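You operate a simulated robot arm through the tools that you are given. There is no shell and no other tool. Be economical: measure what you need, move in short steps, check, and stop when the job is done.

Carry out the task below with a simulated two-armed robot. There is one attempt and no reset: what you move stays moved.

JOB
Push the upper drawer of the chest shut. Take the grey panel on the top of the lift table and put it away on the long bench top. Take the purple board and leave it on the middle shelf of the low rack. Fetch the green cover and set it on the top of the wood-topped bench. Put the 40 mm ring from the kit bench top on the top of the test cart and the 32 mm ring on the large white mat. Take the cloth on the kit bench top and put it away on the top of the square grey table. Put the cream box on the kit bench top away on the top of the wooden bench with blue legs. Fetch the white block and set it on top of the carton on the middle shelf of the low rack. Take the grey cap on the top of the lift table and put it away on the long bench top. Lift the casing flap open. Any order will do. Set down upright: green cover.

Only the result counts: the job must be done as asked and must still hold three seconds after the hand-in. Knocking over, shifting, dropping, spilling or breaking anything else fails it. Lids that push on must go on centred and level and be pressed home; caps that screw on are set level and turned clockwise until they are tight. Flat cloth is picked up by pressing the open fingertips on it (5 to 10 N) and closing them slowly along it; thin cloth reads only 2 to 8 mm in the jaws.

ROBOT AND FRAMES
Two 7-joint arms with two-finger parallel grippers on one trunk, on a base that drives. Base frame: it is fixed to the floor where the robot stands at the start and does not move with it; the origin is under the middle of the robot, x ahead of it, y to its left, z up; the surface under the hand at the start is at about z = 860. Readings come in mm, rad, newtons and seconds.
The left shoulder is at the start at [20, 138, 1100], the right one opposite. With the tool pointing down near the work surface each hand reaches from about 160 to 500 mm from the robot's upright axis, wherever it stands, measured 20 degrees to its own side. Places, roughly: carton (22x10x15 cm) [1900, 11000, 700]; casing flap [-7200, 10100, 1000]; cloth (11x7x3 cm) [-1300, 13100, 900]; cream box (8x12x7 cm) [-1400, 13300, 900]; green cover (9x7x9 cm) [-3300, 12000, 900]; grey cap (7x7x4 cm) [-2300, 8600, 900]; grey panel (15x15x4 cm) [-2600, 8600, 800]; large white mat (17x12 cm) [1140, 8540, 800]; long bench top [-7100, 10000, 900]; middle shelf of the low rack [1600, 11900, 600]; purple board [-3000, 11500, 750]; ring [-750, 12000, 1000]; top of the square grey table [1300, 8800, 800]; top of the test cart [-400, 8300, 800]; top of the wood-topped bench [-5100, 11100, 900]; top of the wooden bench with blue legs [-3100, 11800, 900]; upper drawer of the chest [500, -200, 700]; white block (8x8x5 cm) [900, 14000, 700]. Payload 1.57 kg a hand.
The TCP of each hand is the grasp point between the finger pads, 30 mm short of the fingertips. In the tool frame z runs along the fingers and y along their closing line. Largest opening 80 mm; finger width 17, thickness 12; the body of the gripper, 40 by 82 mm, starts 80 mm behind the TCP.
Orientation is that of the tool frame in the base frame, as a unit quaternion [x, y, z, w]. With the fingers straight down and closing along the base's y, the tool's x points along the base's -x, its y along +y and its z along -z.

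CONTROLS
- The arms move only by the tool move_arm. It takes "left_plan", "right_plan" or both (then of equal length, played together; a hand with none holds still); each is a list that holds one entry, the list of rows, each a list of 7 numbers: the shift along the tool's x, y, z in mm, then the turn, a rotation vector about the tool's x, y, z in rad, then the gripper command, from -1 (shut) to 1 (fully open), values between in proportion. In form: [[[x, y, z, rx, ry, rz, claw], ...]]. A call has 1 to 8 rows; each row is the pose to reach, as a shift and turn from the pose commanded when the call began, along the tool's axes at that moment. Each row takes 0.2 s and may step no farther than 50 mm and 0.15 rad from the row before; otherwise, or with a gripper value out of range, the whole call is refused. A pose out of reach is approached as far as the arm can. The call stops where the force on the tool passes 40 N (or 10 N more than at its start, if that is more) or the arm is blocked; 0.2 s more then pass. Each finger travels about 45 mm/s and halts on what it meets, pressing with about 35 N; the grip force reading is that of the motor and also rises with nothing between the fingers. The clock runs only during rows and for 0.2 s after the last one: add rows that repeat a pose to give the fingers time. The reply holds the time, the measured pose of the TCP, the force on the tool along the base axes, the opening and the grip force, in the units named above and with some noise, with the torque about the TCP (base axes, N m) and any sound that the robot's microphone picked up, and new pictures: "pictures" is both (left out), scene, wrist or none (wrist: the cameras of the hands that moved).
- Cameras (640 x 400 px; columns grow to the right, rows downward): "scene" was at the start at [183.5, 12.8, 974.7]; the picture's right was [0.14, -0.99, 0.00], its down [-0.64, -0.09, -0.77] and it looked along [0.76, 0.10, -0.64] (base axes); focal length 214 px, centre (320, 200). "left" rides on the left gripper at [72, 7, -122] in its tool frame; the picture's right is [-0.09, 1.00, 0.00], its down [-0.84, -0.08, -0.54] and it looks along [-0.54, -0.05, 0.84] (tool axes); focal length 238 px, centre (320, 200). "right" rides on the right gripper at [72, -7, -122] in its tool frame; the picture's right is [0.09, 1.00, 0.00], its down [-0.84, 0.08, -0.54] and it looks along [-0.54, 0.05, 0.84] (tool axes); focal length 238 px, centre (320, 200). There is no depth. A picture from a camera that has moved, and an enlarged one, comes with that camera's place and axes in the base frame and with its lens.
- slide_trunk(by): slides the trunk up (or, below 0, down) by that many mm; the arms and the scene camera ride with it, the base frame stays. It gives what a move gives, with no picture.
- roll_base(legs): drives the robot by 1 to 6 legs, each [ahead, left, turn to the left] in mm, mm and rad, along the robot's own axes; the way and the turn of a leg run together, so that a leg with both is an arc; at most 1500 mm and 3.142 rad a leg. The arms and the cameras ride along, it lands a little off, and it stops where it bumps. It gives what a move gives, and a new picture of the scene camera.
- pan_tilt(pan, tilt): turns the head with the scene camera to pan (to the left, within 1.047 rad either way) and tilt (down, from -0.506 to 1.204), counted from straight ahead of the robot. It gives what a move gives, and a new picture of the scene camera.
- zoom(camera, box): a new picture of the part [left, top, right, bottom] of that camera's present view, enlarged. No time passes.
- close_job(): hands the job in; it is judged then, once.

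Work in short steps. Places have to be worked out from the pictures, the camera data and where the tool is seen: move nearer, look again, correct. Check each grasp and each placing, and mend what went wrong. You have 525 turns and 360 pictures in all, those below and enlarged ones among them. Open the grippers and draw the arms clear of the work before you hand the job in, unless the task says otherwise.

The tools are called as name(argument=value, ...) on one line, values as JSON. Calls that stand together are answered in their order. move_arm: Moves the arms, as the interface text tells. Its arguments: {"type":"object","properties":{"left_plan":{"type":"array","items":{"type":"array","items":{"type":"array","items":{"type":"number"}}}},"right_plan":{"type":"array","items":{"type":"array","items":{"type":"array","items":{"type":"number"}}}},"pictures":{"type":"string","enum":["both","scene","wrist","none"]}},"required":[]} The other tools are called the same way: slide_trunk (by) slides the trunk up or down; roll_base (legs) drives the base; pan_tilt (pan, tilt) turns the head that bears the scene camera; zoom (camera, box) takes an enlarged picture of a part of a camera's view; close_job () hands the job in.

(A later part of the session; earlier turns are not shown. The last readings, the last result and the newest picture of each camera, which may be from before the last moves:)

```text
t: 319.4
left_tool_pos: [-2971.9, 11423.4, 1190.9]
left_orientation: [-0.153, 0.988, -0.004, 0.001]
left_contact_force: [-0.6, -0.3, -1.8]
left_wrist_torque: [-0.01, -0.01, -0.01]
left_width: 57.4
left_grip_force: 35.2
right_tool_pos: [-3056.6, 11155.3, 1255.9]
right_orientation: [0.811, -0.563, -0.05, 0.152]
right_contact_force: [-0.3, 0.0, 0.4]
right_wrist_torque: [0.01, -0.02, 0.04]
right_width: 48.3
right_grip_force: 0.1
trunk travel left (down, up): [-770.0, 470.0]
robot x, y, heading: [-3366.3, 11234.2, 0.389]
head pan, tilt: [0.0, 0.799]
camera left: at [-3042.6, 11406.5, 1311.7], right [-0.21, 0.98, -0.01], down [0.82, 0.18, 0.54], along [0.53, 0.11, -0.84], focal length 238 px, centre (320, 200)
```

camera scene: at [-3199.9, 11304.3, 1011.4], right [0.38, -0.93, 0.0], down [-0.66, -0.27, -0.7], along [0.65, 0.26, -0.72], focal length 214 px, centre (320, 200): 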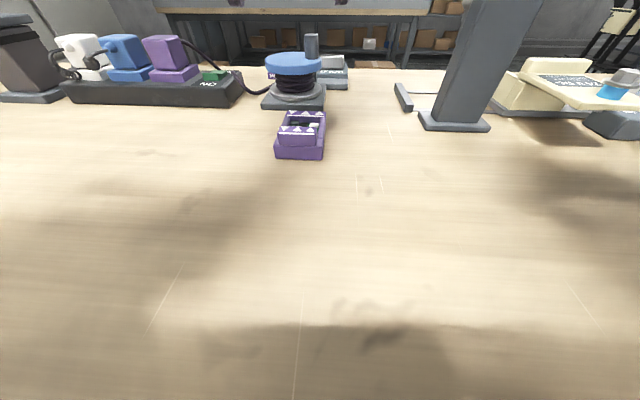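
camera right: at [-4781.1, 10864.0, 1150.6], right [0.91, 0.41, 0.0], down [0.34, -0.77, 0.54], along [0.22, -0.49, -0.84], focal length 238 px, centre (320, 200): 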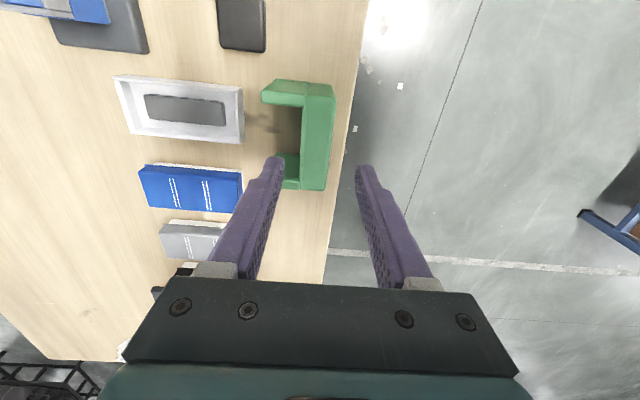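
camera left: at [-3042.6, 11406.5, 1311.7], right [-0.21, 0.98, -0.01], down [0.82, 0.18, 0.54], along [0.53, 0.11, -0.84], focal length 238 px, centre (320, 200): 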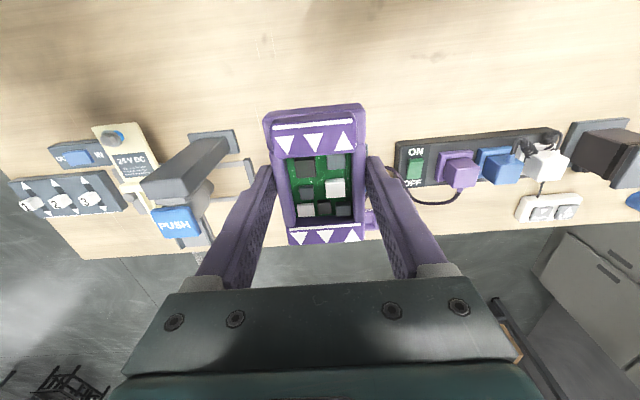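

The board is held. I bring the right hand back to its normal posture while backing away from the bench.

roll_base(legs=[[-400, 0, 0]])

move_arm(right_plan=[[[0, 0, 0, 0.11, 0, 0, 1], [0, 0, 0, 0.22, 0, 0, 1], [0, 0, 0, 0.31, 0, 0, 1]]], pictures="none")

move_arm(right_plan=[[[0, -10, 0, 0, 0, 0.14, 1], [0, -20, 0, 0, 0, 0.28, 1], [0, -30, 0, 0, 0, 0.42, 1], [0, -40, 0, 0, 0, 0.56, 1], [0, -50, 0, 0, 0, 0.7, 1], [0, -60, 0, 0, 0, 0.84, 1], [0, -70, 0, 0, 0, 0.98, 1], [0, -80, 0, 0, 0, 1.12, 1]]], pictures="none")

move_arm(right_plan=[[[0, 0, 0, 0, 0, 0.15, 1], [0, 0, 0, 0, 0, 0.3, 1], [0, 0, 0, 0, 0, 0.45, 1]]], pictures="none")

```text
t: 321.9
left_tool_pos: [-3347.3, 11271.6, 1190.8]
left_orientation: [-0.155, 0.988, -0.005, 0.0]
left_contact_force: [-0.2, -0.6, -1.4]
left_wrist_torque: [-0.03, 0.01, -0.05]
left_width: 57.4
left_grip_force: 34.6
right_tool_pos: [-3429.2, 11004.7, 1257.0]
right_orientation: [0.813, -0.559, -0.05, 0.153]
right_contact_force: [-0.1, -0.5, -1.1]
right_wrist_torque: [0.01, 0.02, -0.01]
right_width: 48.3
right_grip_force: 0.1
trunk travel left (down, up): [-770.0, 470.0]
robot x, y, heading: [-3740.9, 11082.8, 0.396]
head pan, tilt: [0.0, 0.799]
camera scene: at [-3573.3, 11152.0, 1261.3], right [0.38, -0.92, 0.0], down [-0.66, -0.27, -0.7], along [0.64, 0.27, -0.72], focal length 214 px, centre (320, 200)
```

scene: 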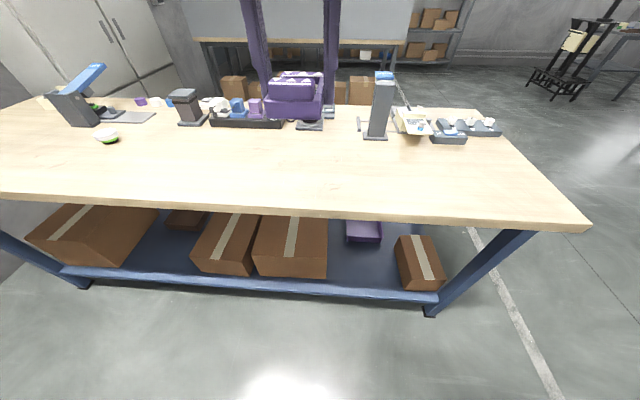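

```text
t: 322.9
left_tool_pos: [-3346.6, 11271.8, 1189.5]
left_orientation: [-0.156, 0.988, -0.004, 0.001]
left_contact_force: [-0.6, -0.1, -1.4]
left_wrist_torque: [-0.01, 0.02, -0.01]
left_width: 57.2
left_grip_force: 34.6
right_tool_pos: [-3438.3, 10988.8, 1231.9]
right_orientation: [0.821, -0.563, 0.033, 0.091]
right_contact_force: [-1.0, 1.2, 0.1]
right_wrist_torque: [0.01, 0.0, 0.0]
right_width: 80.3
right_grip_force: 0.0
trunk travel left (down, up): [-770.0, 470.0]
robot x, y, heading: [-3738.5, 11081.3, 0.393]
head pan, tilt: [0.0, 0.799]
stopped in row 3 (right hand): the arm was blocked; the commanded pose is now the measured one
```

```text
t: 324.7
left_tool_pos: [-3345.9, 11271.3, 1190.5]
left_orientation: [-0.155, 0.988, -0.004, 0.001]
left_contact_force: [-0.4, 0.8, -1.9]
left_wrist_torque: [0.03, 0.02, 0.0]
left_width: 57.5
left_grip_force: 34.6
right_tool_pos: [-3363.6, 11017.0, 1223.9]
right_orientation: [-0.396, 0.913, -0.075, -0.058]
right_contact_force: [0.5, -0.1, 0.4]
right_wrist_torque: [-0.02, 0.0, 0.02]
right_width: 79.9
right_grip_force: 0.1
trunk travel left (down, up): [-770.0, 470.0]
robot x, y, heading: [-3739.2, 11084.7, 0.389]
head pan, tilt: [0.0, 0.799]
```

```text
t: 325.5
left_tool_pos: [-3346.8, 11272.2, 1190.6]
left_orientation: [-0.156, 0.988, -0.005, 0.0]
left_contact_force: [-0.9, -0.4, -1.1]
left_wrist_torque: [-0.03, 0.01, 0.04]
left_width: 57.1
left_grip_force: 35.0
right_tool_pos: [-3362.3, 11017.3, 1224.5]
right_orientation: [-0.182, 0.979, -0.087, -0.039]
right_contact_force: [0.2, 0.0, 0.7]
right_wrist_torque: [0.0, 0.05, -0.03]
right_width: 79.9
right_grip_force: 0.0
trunk travel left (down, up): [-770.0, 470.0]
robot x, y, heading: [-3738.9, 11082.6, 0.394]
head pan, tilt: [0.0, 0.799]
```

I straighten the right hand and start for the low rack, passing south of the blue bench and kit bench.

move_arm(right_plan=[[[0, 0, 0, -0.08, -0.05, 0, 1], [0, 0, 0, -0.15, -0.11, 0, 1]]], pictures="none")

roll_base(legs=[[0, 0, -1.747], [1100, 0, 0], [0, 0, 1.4], [1400, 0, 0], [1300, 0, 0]])

pan_tilt(pan=0.3, tilt=0.3)

```text
t: 326.1
left_tool_pos: [-3345.2, 11272.3, 1189.9]
left_orientation: [-0.156, 0.988, -0.005, 0.001]
left_contact_force: [-0.3, 0.0, -1.7]
left_wrist_torque: [-0.01, -0.04, 0.0]
left_width: 57.3
left_grip_force: 35.2
right_tool_pos: [-3363.7, 11016.0, 1223.9]
right_orientation: [-0.184, 0.983, -0.002, 0.001]
right_contact_force: [-0.8, 0.3, 0.2]
right_wrist_torque: [0.0, 0.01, -0.02]
right_width: 79.8
right_grip_force: 0.0
trunk travel left (down, up): [-770.0, 470.0]
robot x, y, heading: [-3739.3, 11082.0, 0.391]
head pan, tilt: [0.0, 0.799]
```

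```text
t: 352.2
left_tool_pos: [-388.7, 10079.6, 1189.5]
left_orientation: [0.036, 0.999, -0.005, 0.0]
left_contact_force: [-0.9, -0.4, -1.6]
left_wrist_torque: [0.0, -0.01, 0.04]
left_width: 57.1
left_grip_force: 35.5
right_tool_pos: [-500.0, 9849.7, 1224.8]
right_orientation: [0.006, 1.0, -0.003, 0.0]
right_contact_force: [0.3, -0.5, 0.0]
right_wrist_torque: [0.02, -0.02, -0.01]
right_width: 80.2
right_grip_force: 0.1
trunk travel left (down, up): [-770.0, 470.0]
robot x, y, heading: [-825.5, 10049.5, 0.01]
head pan, tilt: [0.0, 0.799]
camera scene: at [-644.3, 10053.3, 1261.3], right [0.01, -1.0, 0.0], down [-0.72, -0.01, -0.7], along [0.7, 0.01, -0.72], focal length 214 px, centre (320, 200)
```

scene: 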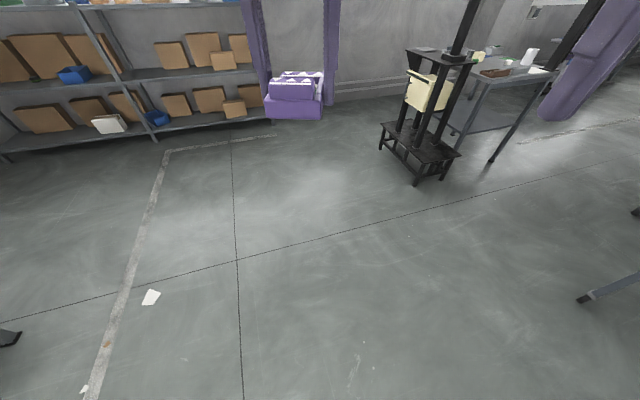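

```text
t: 353.2
left_tool_pos: [-387.1, 10078.7, 1190.5]
left_orientation: [0.035, 0.999, -0.004, 0.002]
left_contact_force: [0.0, 0.9, -1.6]
left_wrist_torque: [0.02, 0.03, -0.02]
left_width: 57.2
left_grip_force: 35.0
right_tool_pos: [-498.8, 9849.6, 1224.4]
right_orientation: [0.006, 1.0, -0.002, 0.0]
right_contact_force: [0.5, -0.6, -0.3]
right_wrist_torque: [-0.01, -0.02, 0.01]
right_width: 80.1
right_grip_force: 0.1
trunk travel left (down, up): [-770.0, 470.0]
robot x, y, heading: [-827.1, 10051.5, 0.012]
head pan, tilt: [0.3, 0.3]
camera scene: at [-635.6, 10079.0, 1302.6], right [0.28, -0.96, 0.0], down [-0.31, -0.09, -0.94], along [0.91, 0.27, -0.33], focal length 214 px, centre (320, 200)
```

scene: 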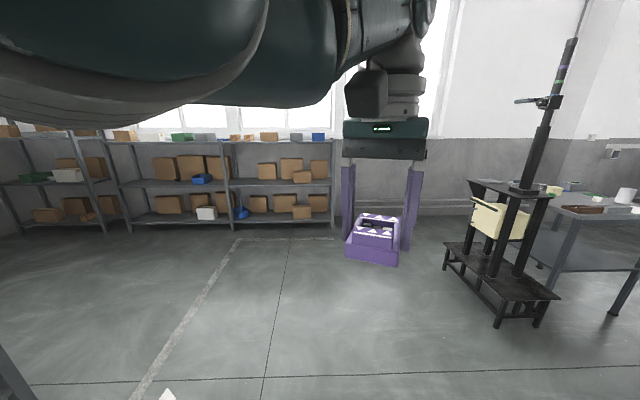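

The low rack stands along the line from (2100, 10700) to (1050, 13200), facing me. I drive to face its right bay.

roll_base(legs=[[0, 0, 0.47], [1100, 0, 0], [950, 0, 0], [0, 0, -0.08]])

pan_tilt(pan=0, tilt=0.5)

```text
t: 365.1
left_tool_pos: [1382.4, 11166.3, 1190.6]
left_orientation: [-0.162, 0.987, -0.004, 0.0]
left_contact_force: [-0.6, -0.4, -1.6]
left_wrist_torque: [-0.01, 0.01, 0.01]
left_width: 57.3
left_grip_force: 34.9
right_tool_pos: [1368.4, 10912.3, 1223.7]
right_orientation: [-0.189, 0.982, -0.002, 0.001]
right_contact_force: [-1.2, 0.7, 0.6]
right_wrist_torque: [-0.02, 0.0, 0.01]
right_width: 80.0
right_grip_force: 0.0
trunk travel left (down, up): [-770.0, 470.0]
robot x, y, heading: [989.5, 10969.4, 0.407]
head pan, tilt: [0.3, 0.3]
camera scene: at [1154.4, 11071.4, 1302.3], right [0.63, -0.77, 0.0], down [-0.26, -0.21, -0.94], along [0.73, 0.6, -0.33], focal length 214 px, centre (320, 200)
```

scene: 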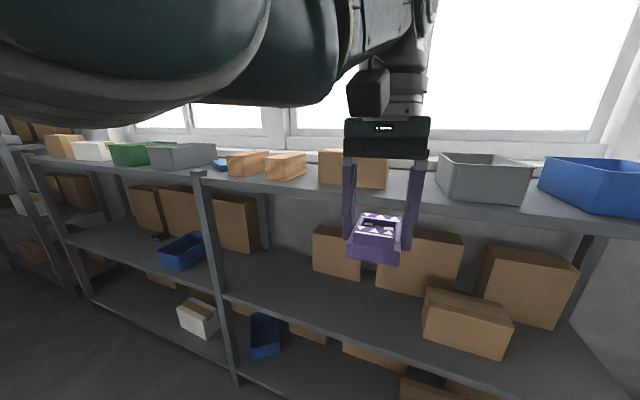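

```text
t: 365.9
left_tool_pos: [1382.6, 11166.6, 1191.4]
left_orientation: [-0.161, 0.987, -0.005, 0.001]
left_contact_force: [0.1, -0.1, -0.6]
left_wrist_torque: [-0.01, 0.0, -0.01]
left_width: 57.3
left_grip_force: 35.0
right_tool_pos: [1368.7, 10911.6, 1225.4]
right_orientation: [-0.191, 0.982, -0.002, 0.001]
right_contact_force: [-1.3, 0.0, 0.3]
right_wrist_torque: [-0.02, 0.04, 0.02]
right_width: 80.1
right_grip_force: 0.1
trunk travel left (down, up): [-770.0, 470.0]
robot x, y, heading: [994.0, 10975.4, 0.406]
head pan, tilt: [0.0, 0.499]
camera scene: at [1163.5, 11052.3, 1285.6], right [0.44, -0.9, 0.0], down [-0.44, -0.22, -0.87], along [0.78, 0.38, -0.5], focal length 214 px, centre (320, 200)
```

scene: 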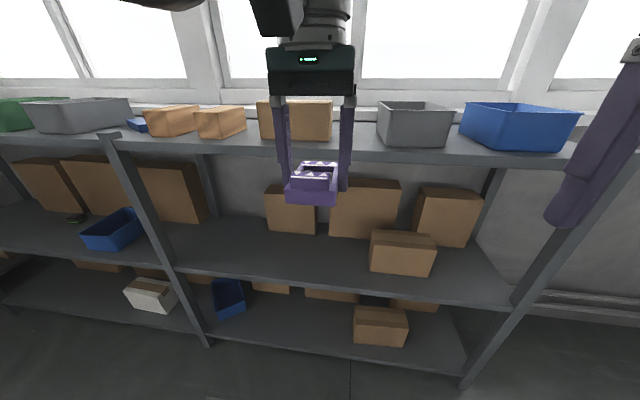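

The shelves are at about z 137, 600 and 1128, so there is ~490 mm of headroom and a vertical hand can work. I square up, lower the trunk in front of the rack, and shift left to the free spot on the middle shelf.

roll_base(legs=[[0, 0, -0.076], [0, 181, 0]])

slide_trunk(by=-400)

slide_trunk(by=-110)

pan_tilt(pan=0, tilt=0.3)

```text
t: 367.9
left_tool_pos: [1338.2, 11305.8, 1189.6]
left_orientation: [-0.122, 0.993, -0.004, 0.001]
left_contact_force: [1.1, 0.5, -2.0]
left_wrist_torque: [0.0, 0.0, 0.03]
left_width: 57.2
left_grip_force: 35.5
right_tool_pos: [1304.7, 11053.0, 1224.8]
right_orientation: [-0.151, 0.989, -0.002, 0.001]
right_contact_force: [0.8, -0.2, 0.2]
right_wrist_torque: [-0.01, -0.02, -0.03]
right_width: 80.2
right_grip_force: 0.1
trunk travel left (down, up): [-770.0, 470.0]
robot x, y, heading: [936.7, 11140.1, 0.325]
head pan, tilt: [0.0, 0.499]
camera scene: at [1113.7, 11204.2, 1287.3], right [0.32, -0.95, 0.0], down [-0.45, -0.15, -0.88], along [0.83, 0.28, -0.48], focal length 214 px, centre (320, 200)
```

scene: 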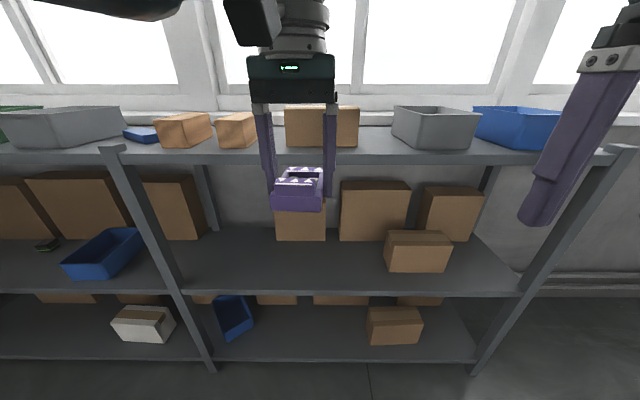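

```text
t: 371.8
left_tool_pos: [1338.0, 11305.1, 790.3]
left_orientation: [-0.122, 0.993, -0.005, 0.0]
left_contact_force: [0.6, 0.4, -1.1]
left_wrist_torque: [0.02, 0.01, -0.01]
left_width: 57.3
left_grip_force: 34.9
right_tool_pos: [1303.5, 11051.9, 824.6]
right_orientation: [-0.151, 0.989, -0.003, 0.001]
right_contact_force: [0.8, 0.9, -0.4]
right_wrist_torque: [-0.02, 0.0, -0.01]
right_width: 79.9
right_grip_force: 0.1
trunk travel left (down, up): [-370.0, 870.0]
robot x, y, heading: [928.9, 11144.7, 0.326]
head pan, tilt: [0.0, 0.499]
```

```text
t: 373.2
left_tool_pos: [1338.9, 11304.9, 680.8]
left_orientation: [-0.122, 0.992, -0.004, 0.001]
left_contact_force: [0.3, 0.1, -1.9]
left_wrist_torque: [0.02, -0.02, 0.02]
left_width: 57.2
left_grip_force: 34.8
right_tool_pos: [1304.1, 11052.3, 713.5]
right_orientation: [-0.151, 0.988, -0.003, 0.002]
right_contact_force: [0.9, -0.1, 0.5]
right_wrist_torque: [0.01, -0.01, -0.02]
right_width: 79.9
right_grip_force: 0.1
trunk travel left (down, up): [-260.0, 980.0]
robot x, y, heading: [934.8, 11140.9, 0.327]
head pan, tilt: [0.0, 0.499]
```

```text
t: 373.9
left_tool_pos: [1339.9, 11305.3, 679.6]
left_orientation: [-0.121, 0.993, -0.004, 0.0]
left_contact_force: [1.0, -0.1, -1.0]
left_wrist_torque: [0.04, -0.01, -0.01]
left_width: 57.6
left_grip_force: 35.1
right_tool_pos: [1305.0, 11052.5, 714.4]
right_orientation: [-0.151, 0.988, -0.002, 0.001]
right_contact_force: [0.9, -0.9, 1.2]
right_wrist_torque: [0.0, -0.03, -0.02]
right_width: 79.9
right_grip_force: 0.0
trunk travel left (down, up): [-260.0, 980.0]
robot x, y, heading: [930.8, 11141.6, 0.326]
head pan, tilt: [0.0, 0.3]
camera scene: at [1115.9, 11204.9, 795.6], right [0.32, -0.95, 0.0], down [-0.28, -0.09, -0.96], along [0.91, 0.3, -0.3], focal length 214 px, centre (320, 200)
```

scene: 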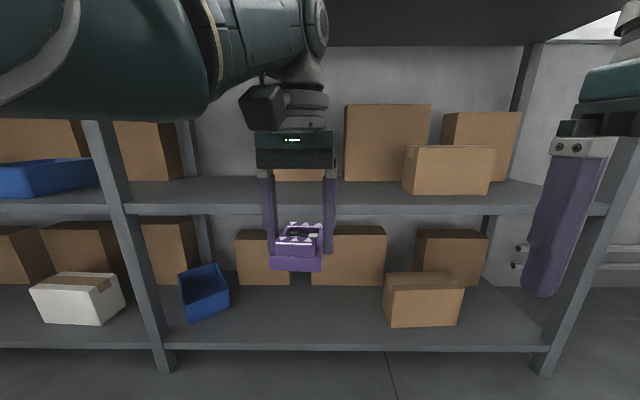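

The hand is in front of the middle shelf (z≈606), with the shelf above at ~980. I drive in 300 mm and check.

roll_base(legs=[[300, 0, 0]])

zoom(camera="left", box=[0, 0, 640, 400])

```text
t: 375.9
left_tool_pos: [1620.8, 11400.3, 679.2]
left_orientation: [-0.122, 0.992, -0.004, 0.0]
left_contact_force: [-0.6, 0.3, -1.7]
left_wrist_torque: [0.0, 0.01, -0.01]
left_width: 57.2
left_grip_force: 34.9
right_tool_pos: [1585.1, 11148.4, 713.5]
right_orientation: [-0.152, 0.988, -0.002, 0.001]
right_contact_force: [0.2, 0.3, -0.2]
right_wrist_torque: [0.03, -0.01, 0.02]
right_width: 80.2
right_grip_force: 0.0
trunk travel left (down, up): [-260.0, 980.0]
robot x, y, heading: [1218.0, 11241.5, 0.325]
head pan, tilt: [0.0, 0.3]
camera scene: at [1397.6, 11300.6, 795.7], right [0.32, -0.95, 0.0], down [-0.28, -0.1, -0.96], along [0.9, 0.31, -0.3], focal length 214 px, centre (320, 200)
```

scene: 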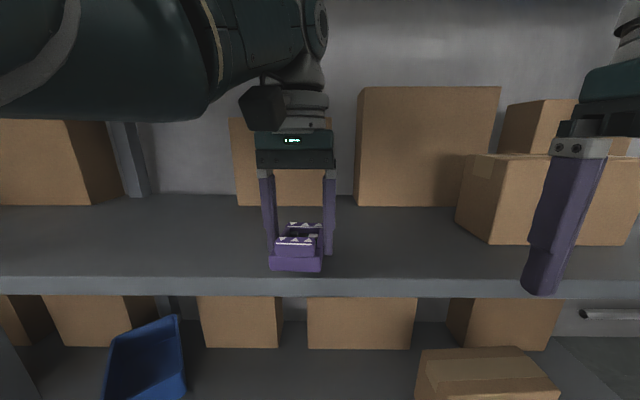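

```text
1.00 times, centred on (320, 200) of left (not enlarged: the box is as wide or as high as the picture)
camera zoom: at [1549.5, 11389.6, 801.5], right [-0.15, 0.99, -0.01], down [0.83, 0.13, 0.54], along [0.54, 0.08, -0.84], focal length 238 px, centre (320, 200)
```

zoom: 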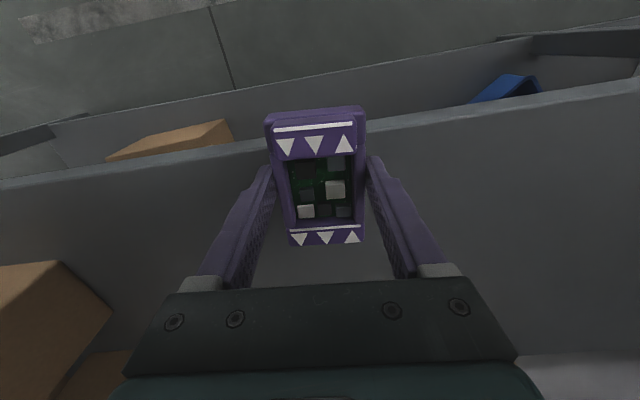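

Edge is just under the board. I drive in another 92 mm, then lower.

roll_base(legs=[[92, 0, 0]])

move_arm(left_plan=[[[0, 0, 12, 0, 0, 0, -1], [0, 0, 22, 0, 0, 0, -1], [0, 0, 30, 0, 0, 0, -1], [0, 0, 36, 0, 0, 0, -1], [0, 0, 42, 0, 0, 0, -1], [0, 0, 48, 0, 0, 0, -1]]], pictures="both")

```text
t: 377.1
left_tool_pos: [1704.3, 11429.1, 678.6]
left_orientation: [-0.124, 0.992, -0.004, 0.001]
left_contact_force: [-0.1, 0.4, -1.3]
left_wrist_torque: [0.02, -0.02, -0.01]
left_width: 57.1
left_grip_force: 35.4
right_tool_pos: [1670.3, 11176.7, 714.7]
right_orientation: [-0.152, 0.988, -0.003, 0.001]
right_contact_force: [-0.3, -0.3, 1.0]
right_wrist_torque: [-0.01, -0.01, 0.0]
right_width: 80.1
right_grip_force: 0.0
trunk travel left (down, up): [-260.0, 980.0]
robot x, y, heading: [1300.9, 11265.7, 0.328]
head pan, tilt: [0.0, 0.3]
camera scene: at [1481.5, 11329.2, 795.7], right [0.32, -0.95, 0.0], down [-0.28, -0.1, -0.96], along [0.9, 0.31, -0.3], focal length 214 px, centre (320, 200)
```

scene: 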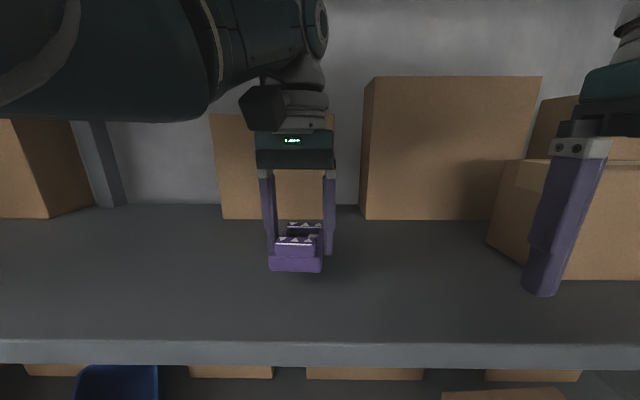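

```text
t: 378.1
left_tool_pos: [1705.7, 11428.7, 649.9]
left_orientation: [-0.124, 0.992, -0.004, 0.003]
left_contact_force: [-3.5, -0.7, 12.4]
left_wrist_torque: [0.16, 0.52, 0.08]
left_width: 57.2
left_grip_force: 35.0
right_tool_pos: [1670.1, 11177.9, 715.1]
right_orientation: [-0.152, 0.988, -0.003, 0.002]
right_contact_force: [0.9, 0.3, -0.6]
right_wrist_torque: [0.01, 0.0, 0.0]
right_width: 79.8
right_grip_force: 0.2
trunk travel left (down, up): [-260.0, 980.0]
robot x, y, heading: [1301.0, 11264.9, 0.326]
head pan, tilt: [0.0, 0.3]
stopped in row 4 (left hand): the force on the tool passed its limit at 51 N (the readings are from after the stop); the commanded pose is now the measured one
camera scene: at [1481.6, 11329.5, 795.8], right [0.32, -0.95, 0.0], down [-0.28, -0.09, -0.96], along [0.9, 0.31, -0.3], focal length 214 px, centre (320, 200)
camera left: at [1634.1, 11416.9, 771.6], right [-0.15, 0.99, -0.01], down [0.83, 0.13, 0.55], along [0.54, 0.08, -0.84], focal length 238 px, centre (320, 200)
```

scene: 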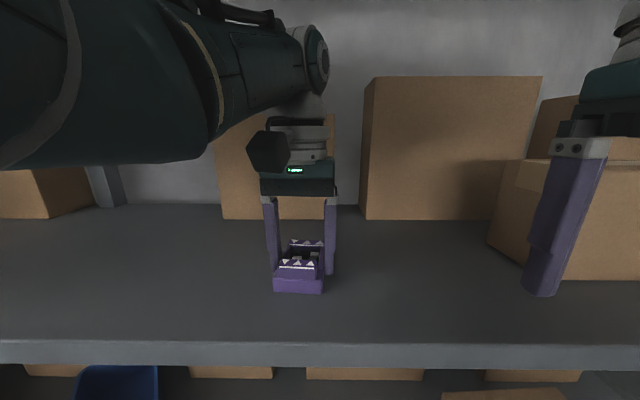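
left: 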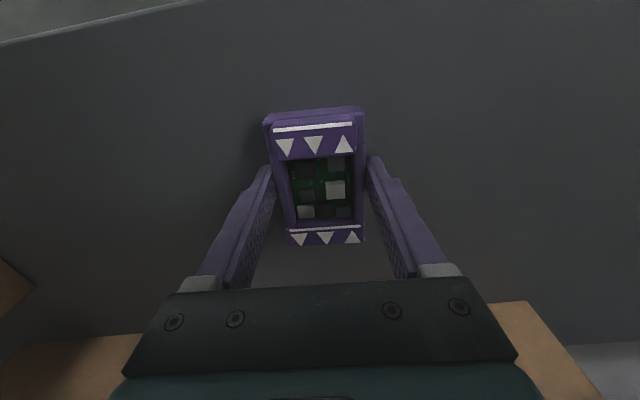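

Contact with the shelf. I release and lift off.

move_arm(left_plan=[[[0, 0, 1, 0, 0, 0, -0.2], [0, 0, 1, 0, 0, 0, 0.6], [0, 0, 0, 0, 0, 0, 1], [0, 0, 0, 0, 0, 0, 1], [0, 0, -20, 0, 0, 0, 1], [0, 0, -50, 0, 0, 0, 1]]], pictures="both")

```text
t: 379.4
left_tool_pos: [1703.7, 11429.8, 699.1]
left_orientation: [-0.123, 0.992, -0.004, 0.002]
left_contact_force: [0.0, -0.9, -0.2]
left_wrist_torque: [-0.02, 0.0, -0.01]
left_width: 80.0
left_grip_force: 0.0
right_tool_pos: [1670.7, 11176.1, 714.3]
right_orientation: [-0.152, 0.988, -0.004, 0.002]
right_contact_force: [0.3, 0.6, 0.3]
right_wrist_torque: [0.0, -0.02, 0.0]
right_width: 79.8
right_grip_force: 0.1
trunk travel left (down, up): [-260.0, 980.0]
robot x, y, heading: [1300.4, 11264.9, 0.329]
head pan, tilt: [0.0, 0.3]
camera scene: at [1482.0, 11328.9, 795.6], right [0.32, -0.95, 0.0], down [-0.28, -0.1, -0.96], along [0.9, 0.31, -0.3], focal length 214 px, centre (320, 200)
camera left: at [1632.8, 11417.5, 821.2], right [-0.15, 0.99, -0.01], down [0.83, 0.13, 0.54], along [0.54, 0.08, -0.84], focal length 238 px, centre (320, 200)
```

scene: 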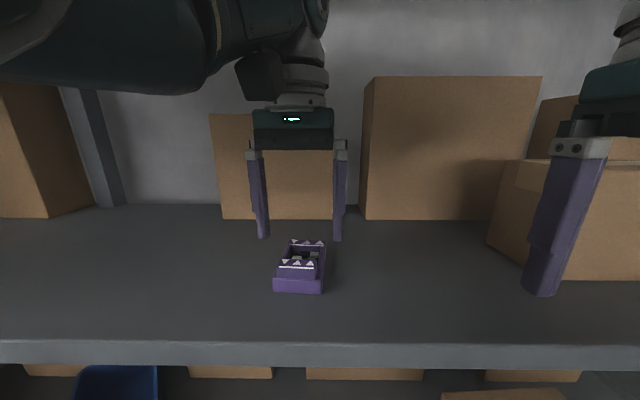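
left: 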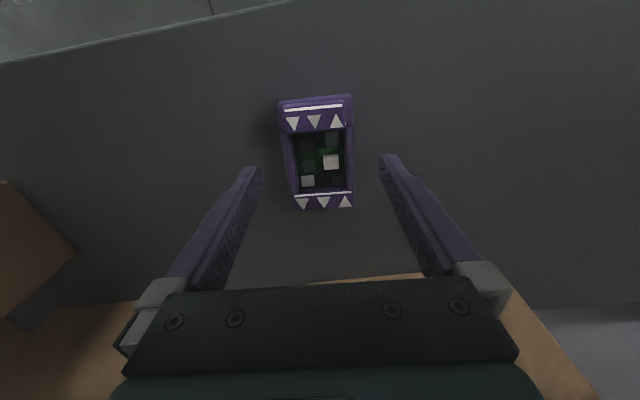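

The board is placed. I back out and go to find the white block near (900, 14000).

roll_base(legs=[[-600, 0, 0], [0, 0, 1.1]])

slide_trunk(by=350)

pan_tilt(pan=0, tilt=0.35)

```text
t: 385.6
left_tool_pos: [768.2, 11510.1, 699.9]
left_orientation: [-0.631, 0.775, -0.002, 0.004]
left_contact_force: [-1.0, 0.3, 0.0]
left_wrist_torque: [0.02, 0.01, 0.03]
left_width: 79.9
left_grip_force: 0.1
right_tool_pos: [981.4, 11371.8, 715.0]
right_orientation: [-0.654, 0.757, -0.001, 0.003]
right_contact_force: [-0.2, 0.0, 0.5]
right_wrist_torque: [0.0, 0.01, -0.01]
right_width: 80.0
right_grip_force: 0.1
trunk travel left (down, up): [-260.0, 980.0]
robot x, y, heading: [740.6, 11076.7, 1.447]
head pan, tilt: [0.0, 0.3]
camera scene: at [762.7, 11268.2, 795.7], right [0.99, -0.12, 0.0], down [-0.04, -0.29, -0.96], along [0.12, 0.95, -0.3], focal length 214 px, centre (320, 200)
```

scene: 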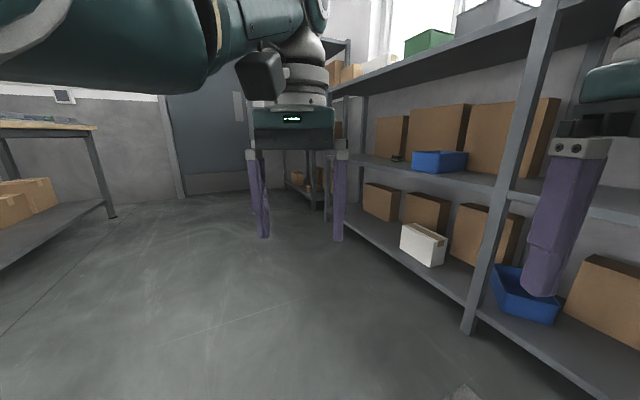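

```text
t: 389.0
left_tool_pos: [768.5, 11511.2, 1049.5]
left_orientation: [-0.631, 0.776, -0.002, 0.004]
left_contact_force: [0.0, 0.5, -0.5]
left_wrist_torque: [-0.01, -0.03, 0.03]
left_width: 79.8
left_grip_force: 0.0
right_tool_pos: [980.4, 11371.4, 1063.4]
right_orientation: [-0.654, 0.757, -0.001, 0.002]
right_contact_force: [-0.2, -0.6, -0.1]
right_wrist_torque: [-0.02, -0.02, 0.02]
right_width: 80.2
right_grip_force: 0.0
trunk travel left (down, up): [-610.0, 630.0]
robot x, y, heading: [741.3, 11075.2, 1.449]
head pan, tilt: [0.0, 0.3]
```

```text
t: 389.7
left_tool_pos: [769.4, 11510.0, 1050.6]
left_orientation: [-0.632, 0.775, -0.003, 0.004]
left_contact_force: [-0.3, -0.2, 0.7]
left_wrist_torque: [0.02, -0.03, 0.01]
left_width: 80.0
left_grip_force: 0.1
right_tool_pos: [981.9, 11370.3, 1064.6]
right_orientation: [-0.654, 0.757, -0.001, 0.002]
right_contact_force: [-0.2, 0.4, 0.1]
right_wrist_torque: [0.03, 0.01, 0.02]
right_width: 80.2
right_grip_force: 0.0
trunk travel left (down, up): [-610.0, 630.0]
robot x, y, heading: [738.0, 11072.4, 1.447]
head pan, tilt: [0.0, 0.351]
camera scene: at [762.7, 11267.9, 1141.0], right [0.99, -0.12, 0.0], down [-0.04, -0.34, -0.94], along [0.12, 0.93, -0.34], focal length 214 px, centre (320, 200)
```

scene: 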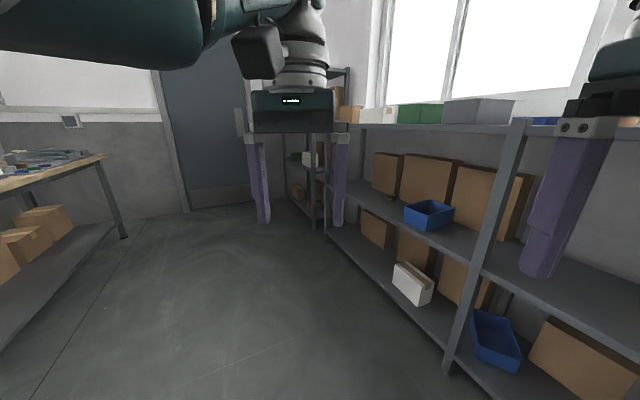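

Another tall rack stands further north with a white block on a shelf. I drive up to face it.

roll_base(legs=[[0, 0, 0.38], [1200, 0, 0], [1150, 0, 0], [0, 0, -1.4]])

pan_tilt(pan=0, tilt=0.4)

```text
t: 405.8
left_tool_pos: [553.8, 13560.7, 1050.2]
left_orientation: [-0.167, 0.986, -0.004, 0.002]
left_contact_force: [0.2, 0.3, -1.0]
left_wrist_torque: [0.01, 0.01, 0.01]
left_width: 79.8
left_grip_force: 0.0
right_tool_pos: [543.5, 13307.2, 1064.5]
right_orientation: [-0.196, 0.981, -0.003, 0.002]
right_contact_force: [0.3, -0.4, -0.1]
right_wrist_torque: [0.02, 0.0, -0.01]
right_width: 79.8
right_grip_force: 0.1
trunk travel left (down, up): [-610.0, 630.0]
robot x, y, heading: [164.3, 13364.1, 0.418]
head pan, tilt: [0.0, 0.351]
camera scene: at [341.6, 13441.8, 1141.0], right [0.4, -0.91, 0.0], down [-0.31, -0.14, -0.94], along [0.86, 0.38, -0.34], focal length 214 px, centre (320, 200)
```

scene: 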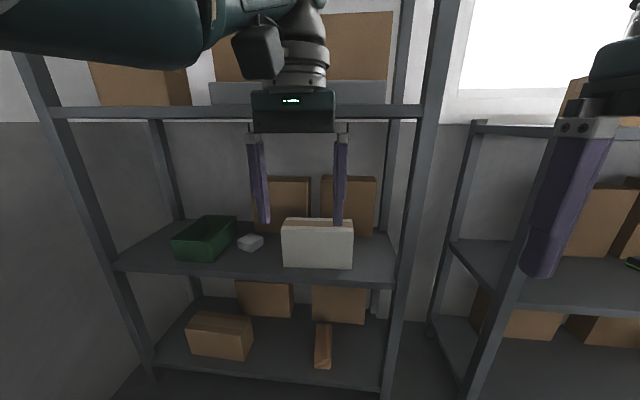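

```text
t: 406.5
left_tool_pos: [554.7, 13561.2, 1050.1]
left_orientation: [-0.167, 0.986, -0.005, 0.002]
left_contact_force: [-0.1, 0.0, -0.2]
left_wrist_torque: [-0.01, 0.01, 0.01]
left_width: 79.7
left_grip_force: 0.0
right_tool_pos: [543.8, 13307.1, 1064.3]
right_orientation: [-0.196, 0.981, -0.003, 0.001]
right_contact_force: [0.1, -1.1, -0.6]
right_wrist_torque: [-0.01, -0.02, -0.04]
right_width: 80.0
right_grip_force: 0.0
trunk travel left (down, up): [-610.0, 630.0]
robot x, y, heading: [163.2, 13364.8, 0.413]
head pan, tilt: [0.0, 0.4]
camera scene: at [341.2, 13441.6, 1136.5], right [0.4, -0.91, 0.0], down [-0.36, -0.16, -0.92], along [0.84, 0.37, -0.39], focal length 214 px, centre (320, 200)
```

scene: 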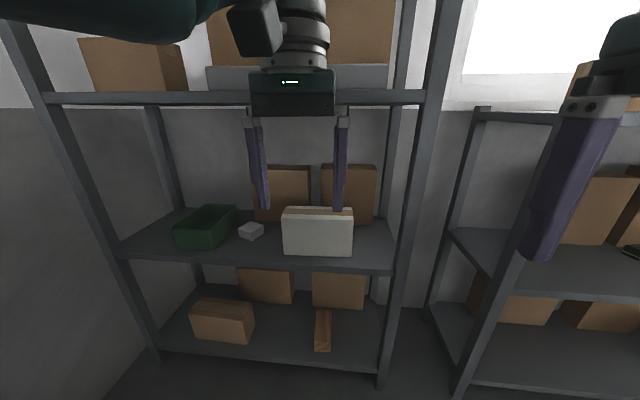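

zoom(camera="scene", box=[160, 190, 370, 280])

```text
3.05 times, centred on (265, 235) of scene
camera zoom: at [341.2, 13441.6, 1136.5], right [0.4, -0.91, 0.0], down [-0.36, -0.16, -0.92], along [0.84, 0.37, -0.39], focal length 654 px, centre (488, 93)
```

zoom: 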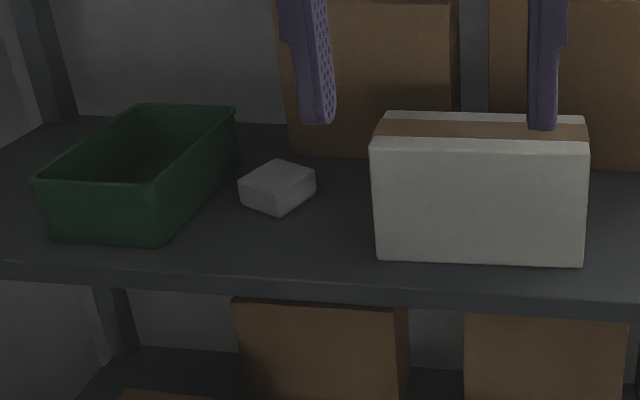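

The white block is ≈70 mm square at ≈(895, 13990) on the middle shelf (z≈650), turned about -0.6 rad relative to me. I square up to the rack, shift left, lower the trunk, and pre-rotate the left hand.

roll_base(legs=[[0, 0, -0.083], [0, 331, 0], [250, 0, 0]])

slide_trunk(by=-220)

move_arm(left_plan=[[[0, 0, 0, 0, 0, 0.12, 1], [0, 0, 0, 0, 0, 0.24, 1], [0, 0, 0, 0, 0, 0.36, 1], [0, 0, 0, 0, 0, 0.48, 1], [0, 0, 0, 0, 0, 0.55, 1]]], pictures="both")

```text
t: 410.5
left_tool_pos: [695.1, 13922.5, 1049.8]
left_orientation: [-0.131, 0.991, -0.004, 0.002]
left_contact_force: [0.1, 0.1, -0.1]
left_wrist_torque: [0.0, 0.01, 0.02]
left_width: 80.1
left_grip_force: 0.1
right_tool_pos: [666.4, 13669.3, 1064.4]
right_orientation: [-0.16, 0.987, -0.002, 0.0]
right_contact_force: [-0.7, -0.2, -0.4]
right_wrist_torque: [0.01, 0.02, 0.02]
right_width: 80.0
right_grip_force: 0.0
trunk travel left (down, up): [-610.0, 630.0]
robot x, y, heading: [293.5, 13752.5, 0.349]
head pan, tilt: [0.0, 0.4]
camera scene: at [473.6, 13818.5, 1136.5], right [0.34, -0.94, 0.0], down [-0.37, -0.13, -0.92], along [0.87, 0.31, -0.39], focal length 214 px, centre (320, 200)
```

scene: 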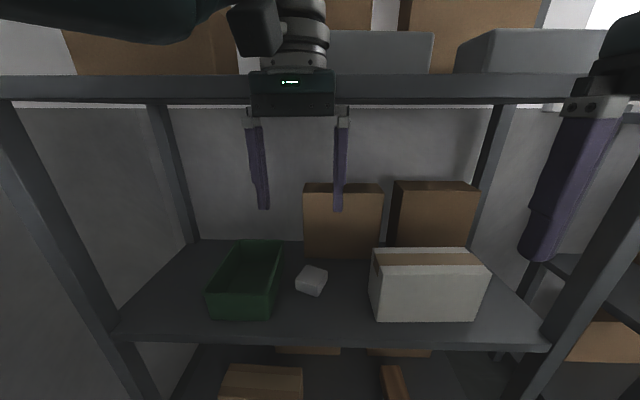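

```text
t: 412.9
left_tool_pos: [694.6, 13921.0, 829.8]
left_orientation: [-0.131, 0.991, -0.005, 0.003]
left_contact_force: [-0.4, -0.2, 0.1]
left_wrist_torque: [-0.01, -0.01, 0.01]
left_width: 80.1
left_grip_force: 0.0
right_tool_pos: [665.5, 13669.0, 844.9]
right_orientation: [-0.16, 0.987, -0.004, 0.0]
right_contact_force: [-0.4, -0.5, 0.0]
right_wrist_torque: [0.01, 0.01, -0.01]
right_width: 80.0
right_grip_force: 0.0
trunk travel left (down, up): [-390.0, 850.0]
robot x, y, heading: [294.0, 13752.3, 0.344]
head pan, tilt: [0.0, 0.4]
```

```text
t: 414.1
left_tool_pos: [693.6, 13922.2, 830.2]
left_orientation: [0.145, 0.989, -0.004, 0.003]
left_contact_force: [-0.2, -0.2, -0.6]
left_wrist_torque: [-0.02, -0.03, 0.0]
left_width: 79.9
left_grip_force: 0.2
right_tool_pos: [666.5, 13669.8, 843.4]
right_orientation: [-0.16, 0.987, -0.003, 0.0]
right_contact_force: [-0.7, -0.4, 0.3]
right_wrist_torque: [0.05, 0.01, 0.0]
right_width: 79.8
right_grip_force: 0.0
trunk travel left (down, up): [-390.0, 850.0]
robot x, y, heading: [288.7, 13753.6, 0.348]
head pan, tilt: [0.0, 0.4]
camera scene: at [473.6, 13818.5, 916.5], right [0.34, -0.94, 0.0], down [-0.37, -0.13, -0.92], along [0.87, 0.31, -0.39], focal length 214 px, centre (320, 200)
camera left: at [627.5, 13948.1, 951.3], right [0.37, 0.93, -0.01], down [0.78, -0.31, 0.55], along [0.51, -0.21, -0.84], focal length 238 px, centre (320, 200)
```

scene: 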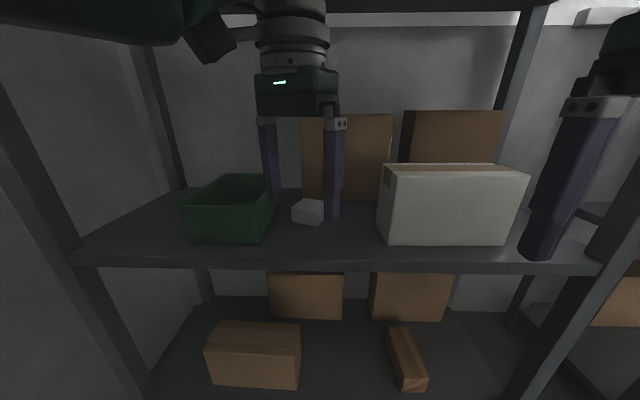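
left: 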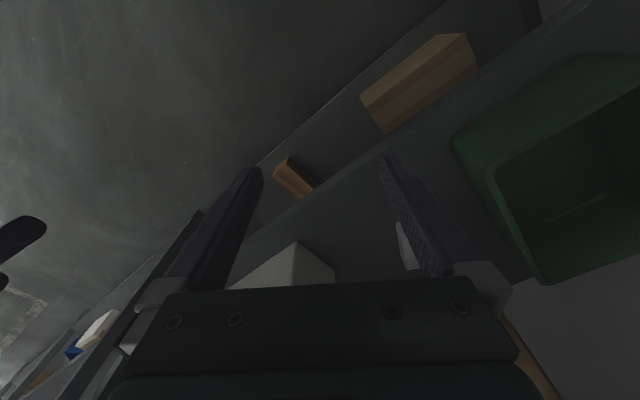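

zoom(camera="scene", box=[260, 180, 360, 245])

```text
6.15 times, centred on (310, 212) of scene
camera zoom: at [473.6, 13818.5, 916.5], right [0.34, -0.94, 0.0], down [-0.37, -0.13, -0.92], along [0.87, 0.31, -0.39], focal length 1320 px, centre (382, 123)
```

zoom: 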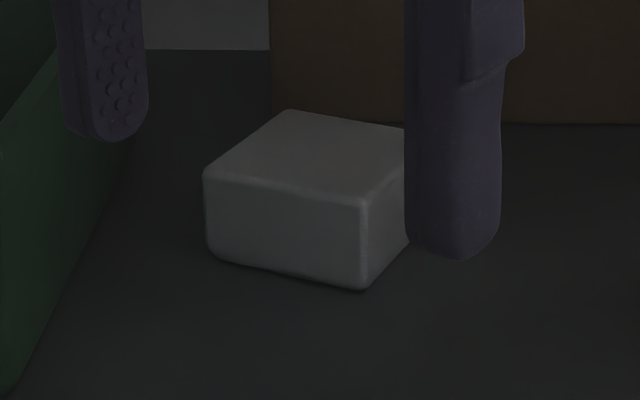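

Refined: the block is ≈69×69×41 mm, centre ≈(927, 14004), nearly aligned with the base axes. I correct the yaw, lower, and drive in under the upper shelf.

move_arm(left_plan=[[[0, 0, 0, 0, 0, -0.13, 1], [0, 0, 0, 0, 0, -0.256, 1]]], pictures="none")

slide_trunk(by=-85)

roll_base(legs=[[200, 0, 0]])

zoom(camera="left", box=[0, 0, 640, 400])

```text
t: 414.7
left_tool_pos: [694.1, 13921.2, 830.4]
left_orientation: [0.015, 1.0, -0.003, 0.003]
left_contact_force: [-0.9, -0.1, -0.3]
left_wrist_torque: [0.01, -0.01, -0.01]
left_width: 80.3
left_grip_force: 0.0
right_tool_pos: [666.5, 13669.3, 842.9]
right_orientation: [-0.16, 0.987, -0.002, 0.0]
right_contact_force: [-0.7, 0.5, 0.3]
right_wrist_torque: [-0.01, 0.0, -0.01]
right_width: 79.9
right_grip_force: 0.1
trunk travel left (down, up): [-390.0, 850.0]
robot x, y, heading: [292.0, 13752.8, 0.344]
head pan, tilt: [0.0, 0.4]
```

```text
t: 415.9
left_tool_pos: [693.9, 13921.9, 744.9]
left_orientation: [0.016, 1.0, -0.004, 0.003]
left_contact_force: [0.8, 1.0, 0.6]
left_wrist_torque: [-0.02, 0.0, -0.02]
left_width: 80.1
left_grip_force: 0.1
right_tool_pos: [666.5, 13668.6, 759.0]
right_orientation: [-0.16, 0.987, -0.003, 0.001]
right_contact_force: [0.6, -0.5, 0.3]
right_wrist_torque: [0.01, -0.02, 0.01]
right_width: 80.1
right_grip_force: 0.0
trunk travel left (down, up): [-305.0, 935.0]
robot x, y, heading: [288.9, 13753.0, 0.347]
head pan, tilt: [0.0, 0.4]
```

```text
t: 417.5
left_tool_pos: [885.9, 13988.9, 745.1]
left_orientation: [0.017, 1.0, -0.003, 0.003]
left_contact_force: [0.9, -0.6, -1.0]
left_wrist_torque: [-0.02, 0.04, 0.04]
left_width: 80.1
left_grip_force: 0.1
right_tool_pos: [857.6, 13737.1, 758.2]
right_orientation: [-0.159, 0.987, -0.004, 0.0]
right_contact_force: [1.0, -0.1, 0.4]
right_wrist_torque: [-0.01, 0.02, 0.0]
right_width: 79.9
right_grip_force: 0.1
trunk travel left (down, up): [-305.0, 935.0]
robot x, y, heading: [486.0, 13825.6, 0.337]
head pan, tilt: [0.0, 0.4]
camera scene: at [665.1, 13886.6, 831.5], right [0.34, -0.94, 0.0], down [-0.37, -0.13, -0.92], along [0.87, 0.31, -0.39], focal length 214 px, centre (320, 200)
```

scene: 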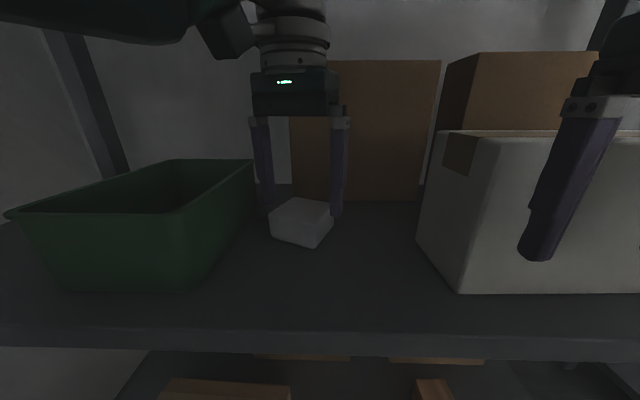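

```text
1.00 times, centred on (320, 200) of left (not enlarged: the box is as wide or as high as the picture)
camera zoom: at [814.6, 13997.9, 866.7], right [0.12, 0.99, -0.01], down [0.83, -0.1, 0.55], along [0.54, -0.07, -0.84], focal length 238 px, centre (320, 200)
```

zoom: 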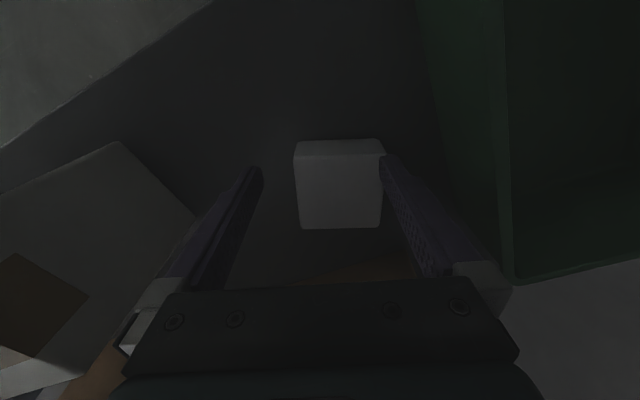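

The block is ~33 mm further ahead. I drive in 32 mm and check again.

roll_base(legs=[[32, 2, 0]])

move_arm(left_plan=[[[0, 2, 12, 0, 0, 0.02, 1], [0, 4, 25, 0, 0, 0.03, 1]]], pictures="wrist")

```text
t: 418.3
left_tool_pos: [915.2, 14001.5, 744.6]
left_orientation: [0.017, 1.0, -0.004, 0.003]
left_contact_force: [-0.1, 0.6, -1.1]
left_wrist_torque: [0.01, 0.01, 0.04]
left_width: 79.9
left_grip_force: 0.1
right_tool_pos: [886.1, 13749.0, 758.9]
right_orientation: [-0.16, 0.987, -0.002, 0.001]
right_contact_force: [-0.3, -0.2, -1.1]
right_wrist_torque: [0.0, 0.03, -0.01]
right_width: 80.1
right_grip_force: 0.1
trunk travel left (down, up): [-305.0, 935.0]
robot x, y, heading: [510.9, 13832.8, 0.348]
head pan, tilt: [0.0, 0.4]
camera scene: at [694.6, 13899.2, 831.5], right [0.34, -0.94, 0.0], down [-0.37, -0.13, -0.92], along [0.87, 0.31, -0.39], focal length 214 px, centre (320, 200)
```

scene: 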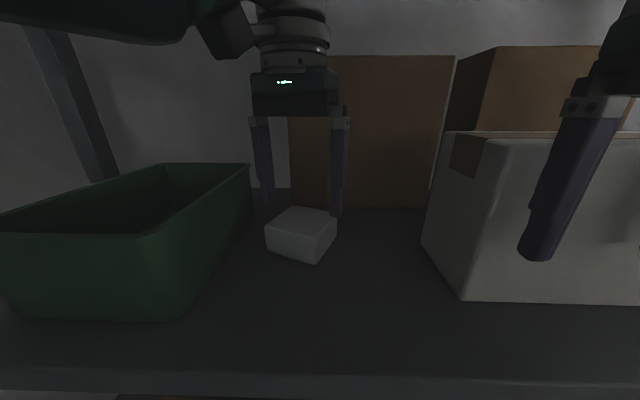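

```text
t: 418.9
left_tool_pos: [915.5, 14004.7, 720.4]
left_orientation: [0.031, 0.999, -0.003, 0.004]
left_contact_force: [0.3, -0.7, -0.2]
left_wrist_torque: [0.0, -0.01, -0.01]
left_width: 80.0
left_grip_force: 0.0
right_tool_pos: [886.5, 13748.4, 759.6]
right_orientation: [-0.16, 0.987, -0.004, 0.0]
right_contact_force: [0.3, -0.5, -0.3]
right_wrist_torque: [0.0, -0.01, 0.0]
right_width: 80.1
right_grip_force: 0.0
trunk travel left (down, up): [-305.0, 935.0]
robot x, y, heading: [513.7, 13834.2, 0.341]
head pan, tilt: [0.0, 0.4]
camera left: at [844.7, 14015.2, 842.4], right [0.15, 0.99, -0.01], down [0.83, -0.13, 0.55], along [0.54, -0.09, -0.84], focal length 238 px, centre (320, 200)
```

left: 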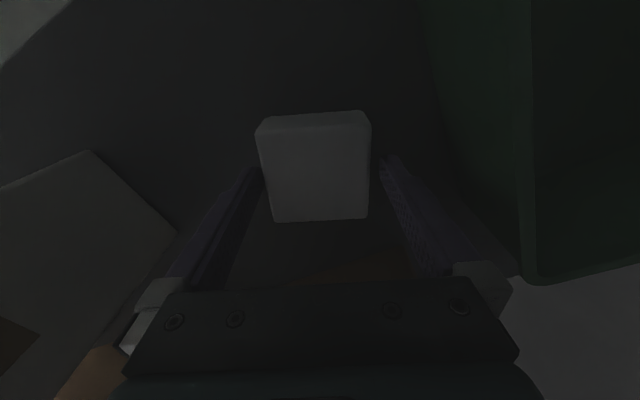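

I shift 4 mm right and lower around the block, then close.

move_arm(left_plan=[[[0, -4, 0, 0, 0, 0, 1], [0, -4, 12, 0, 0, 0, 1], [0, -4, 22, 0, 0, 0, 1], [0, -4, 30, 0, 0, 0, 1], [0, -4, 30, 0, 0, 0, -1], [0, -4, 30, 0, 0, 0, -1], [0, -4, 30, 0, 0, 0, -1]]], pictures="wrist")

```text
t: 420.5
left_tool_pos: [914.7, 14001.2, 690.0]
left_orientation: [0.031, 1.0, -0.004, 0.002]
left_contact_force: [-0.7, -0.2, 1.6]
left_wrist_torque: [0.05, 0.0, -0.01]
left_width: 71.4
left_grip_force: 34.7
right_tool_pos: [888.0, 13750.0, 759.9]
right_orientation: [-0.16, 0.987, -0.004, 0.001]
right_contact_force: [-0.1, -0.3, 0.1]
right_wrist_torque: [0.02, -0.05, 0.0]
right_width: 79.9
right_grip_force: 0.1
trunk travel left (down, up): [-305.0, 935.0]
robot x, y, heading: [513.7, 13836.8, 0.341]
head pan, tilt: [0.0, 0.4]
camera left: at [844.5, 14012.3, 812.0], right [0.15, 0.99, -0.01], down [0.83, -0.13, 0.55], along [0.54, -0.09, -0.84], focal length 238 px, centre (320, 200)
```

left: 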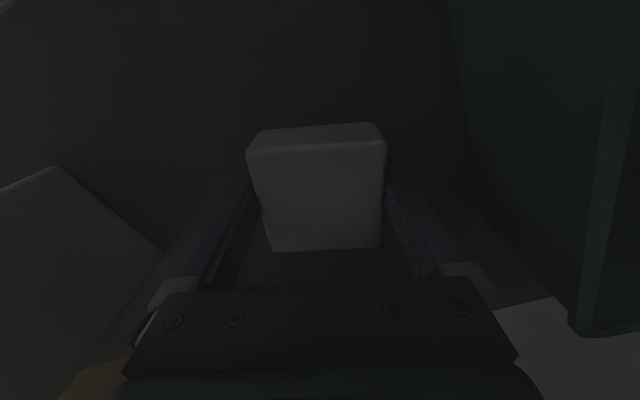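

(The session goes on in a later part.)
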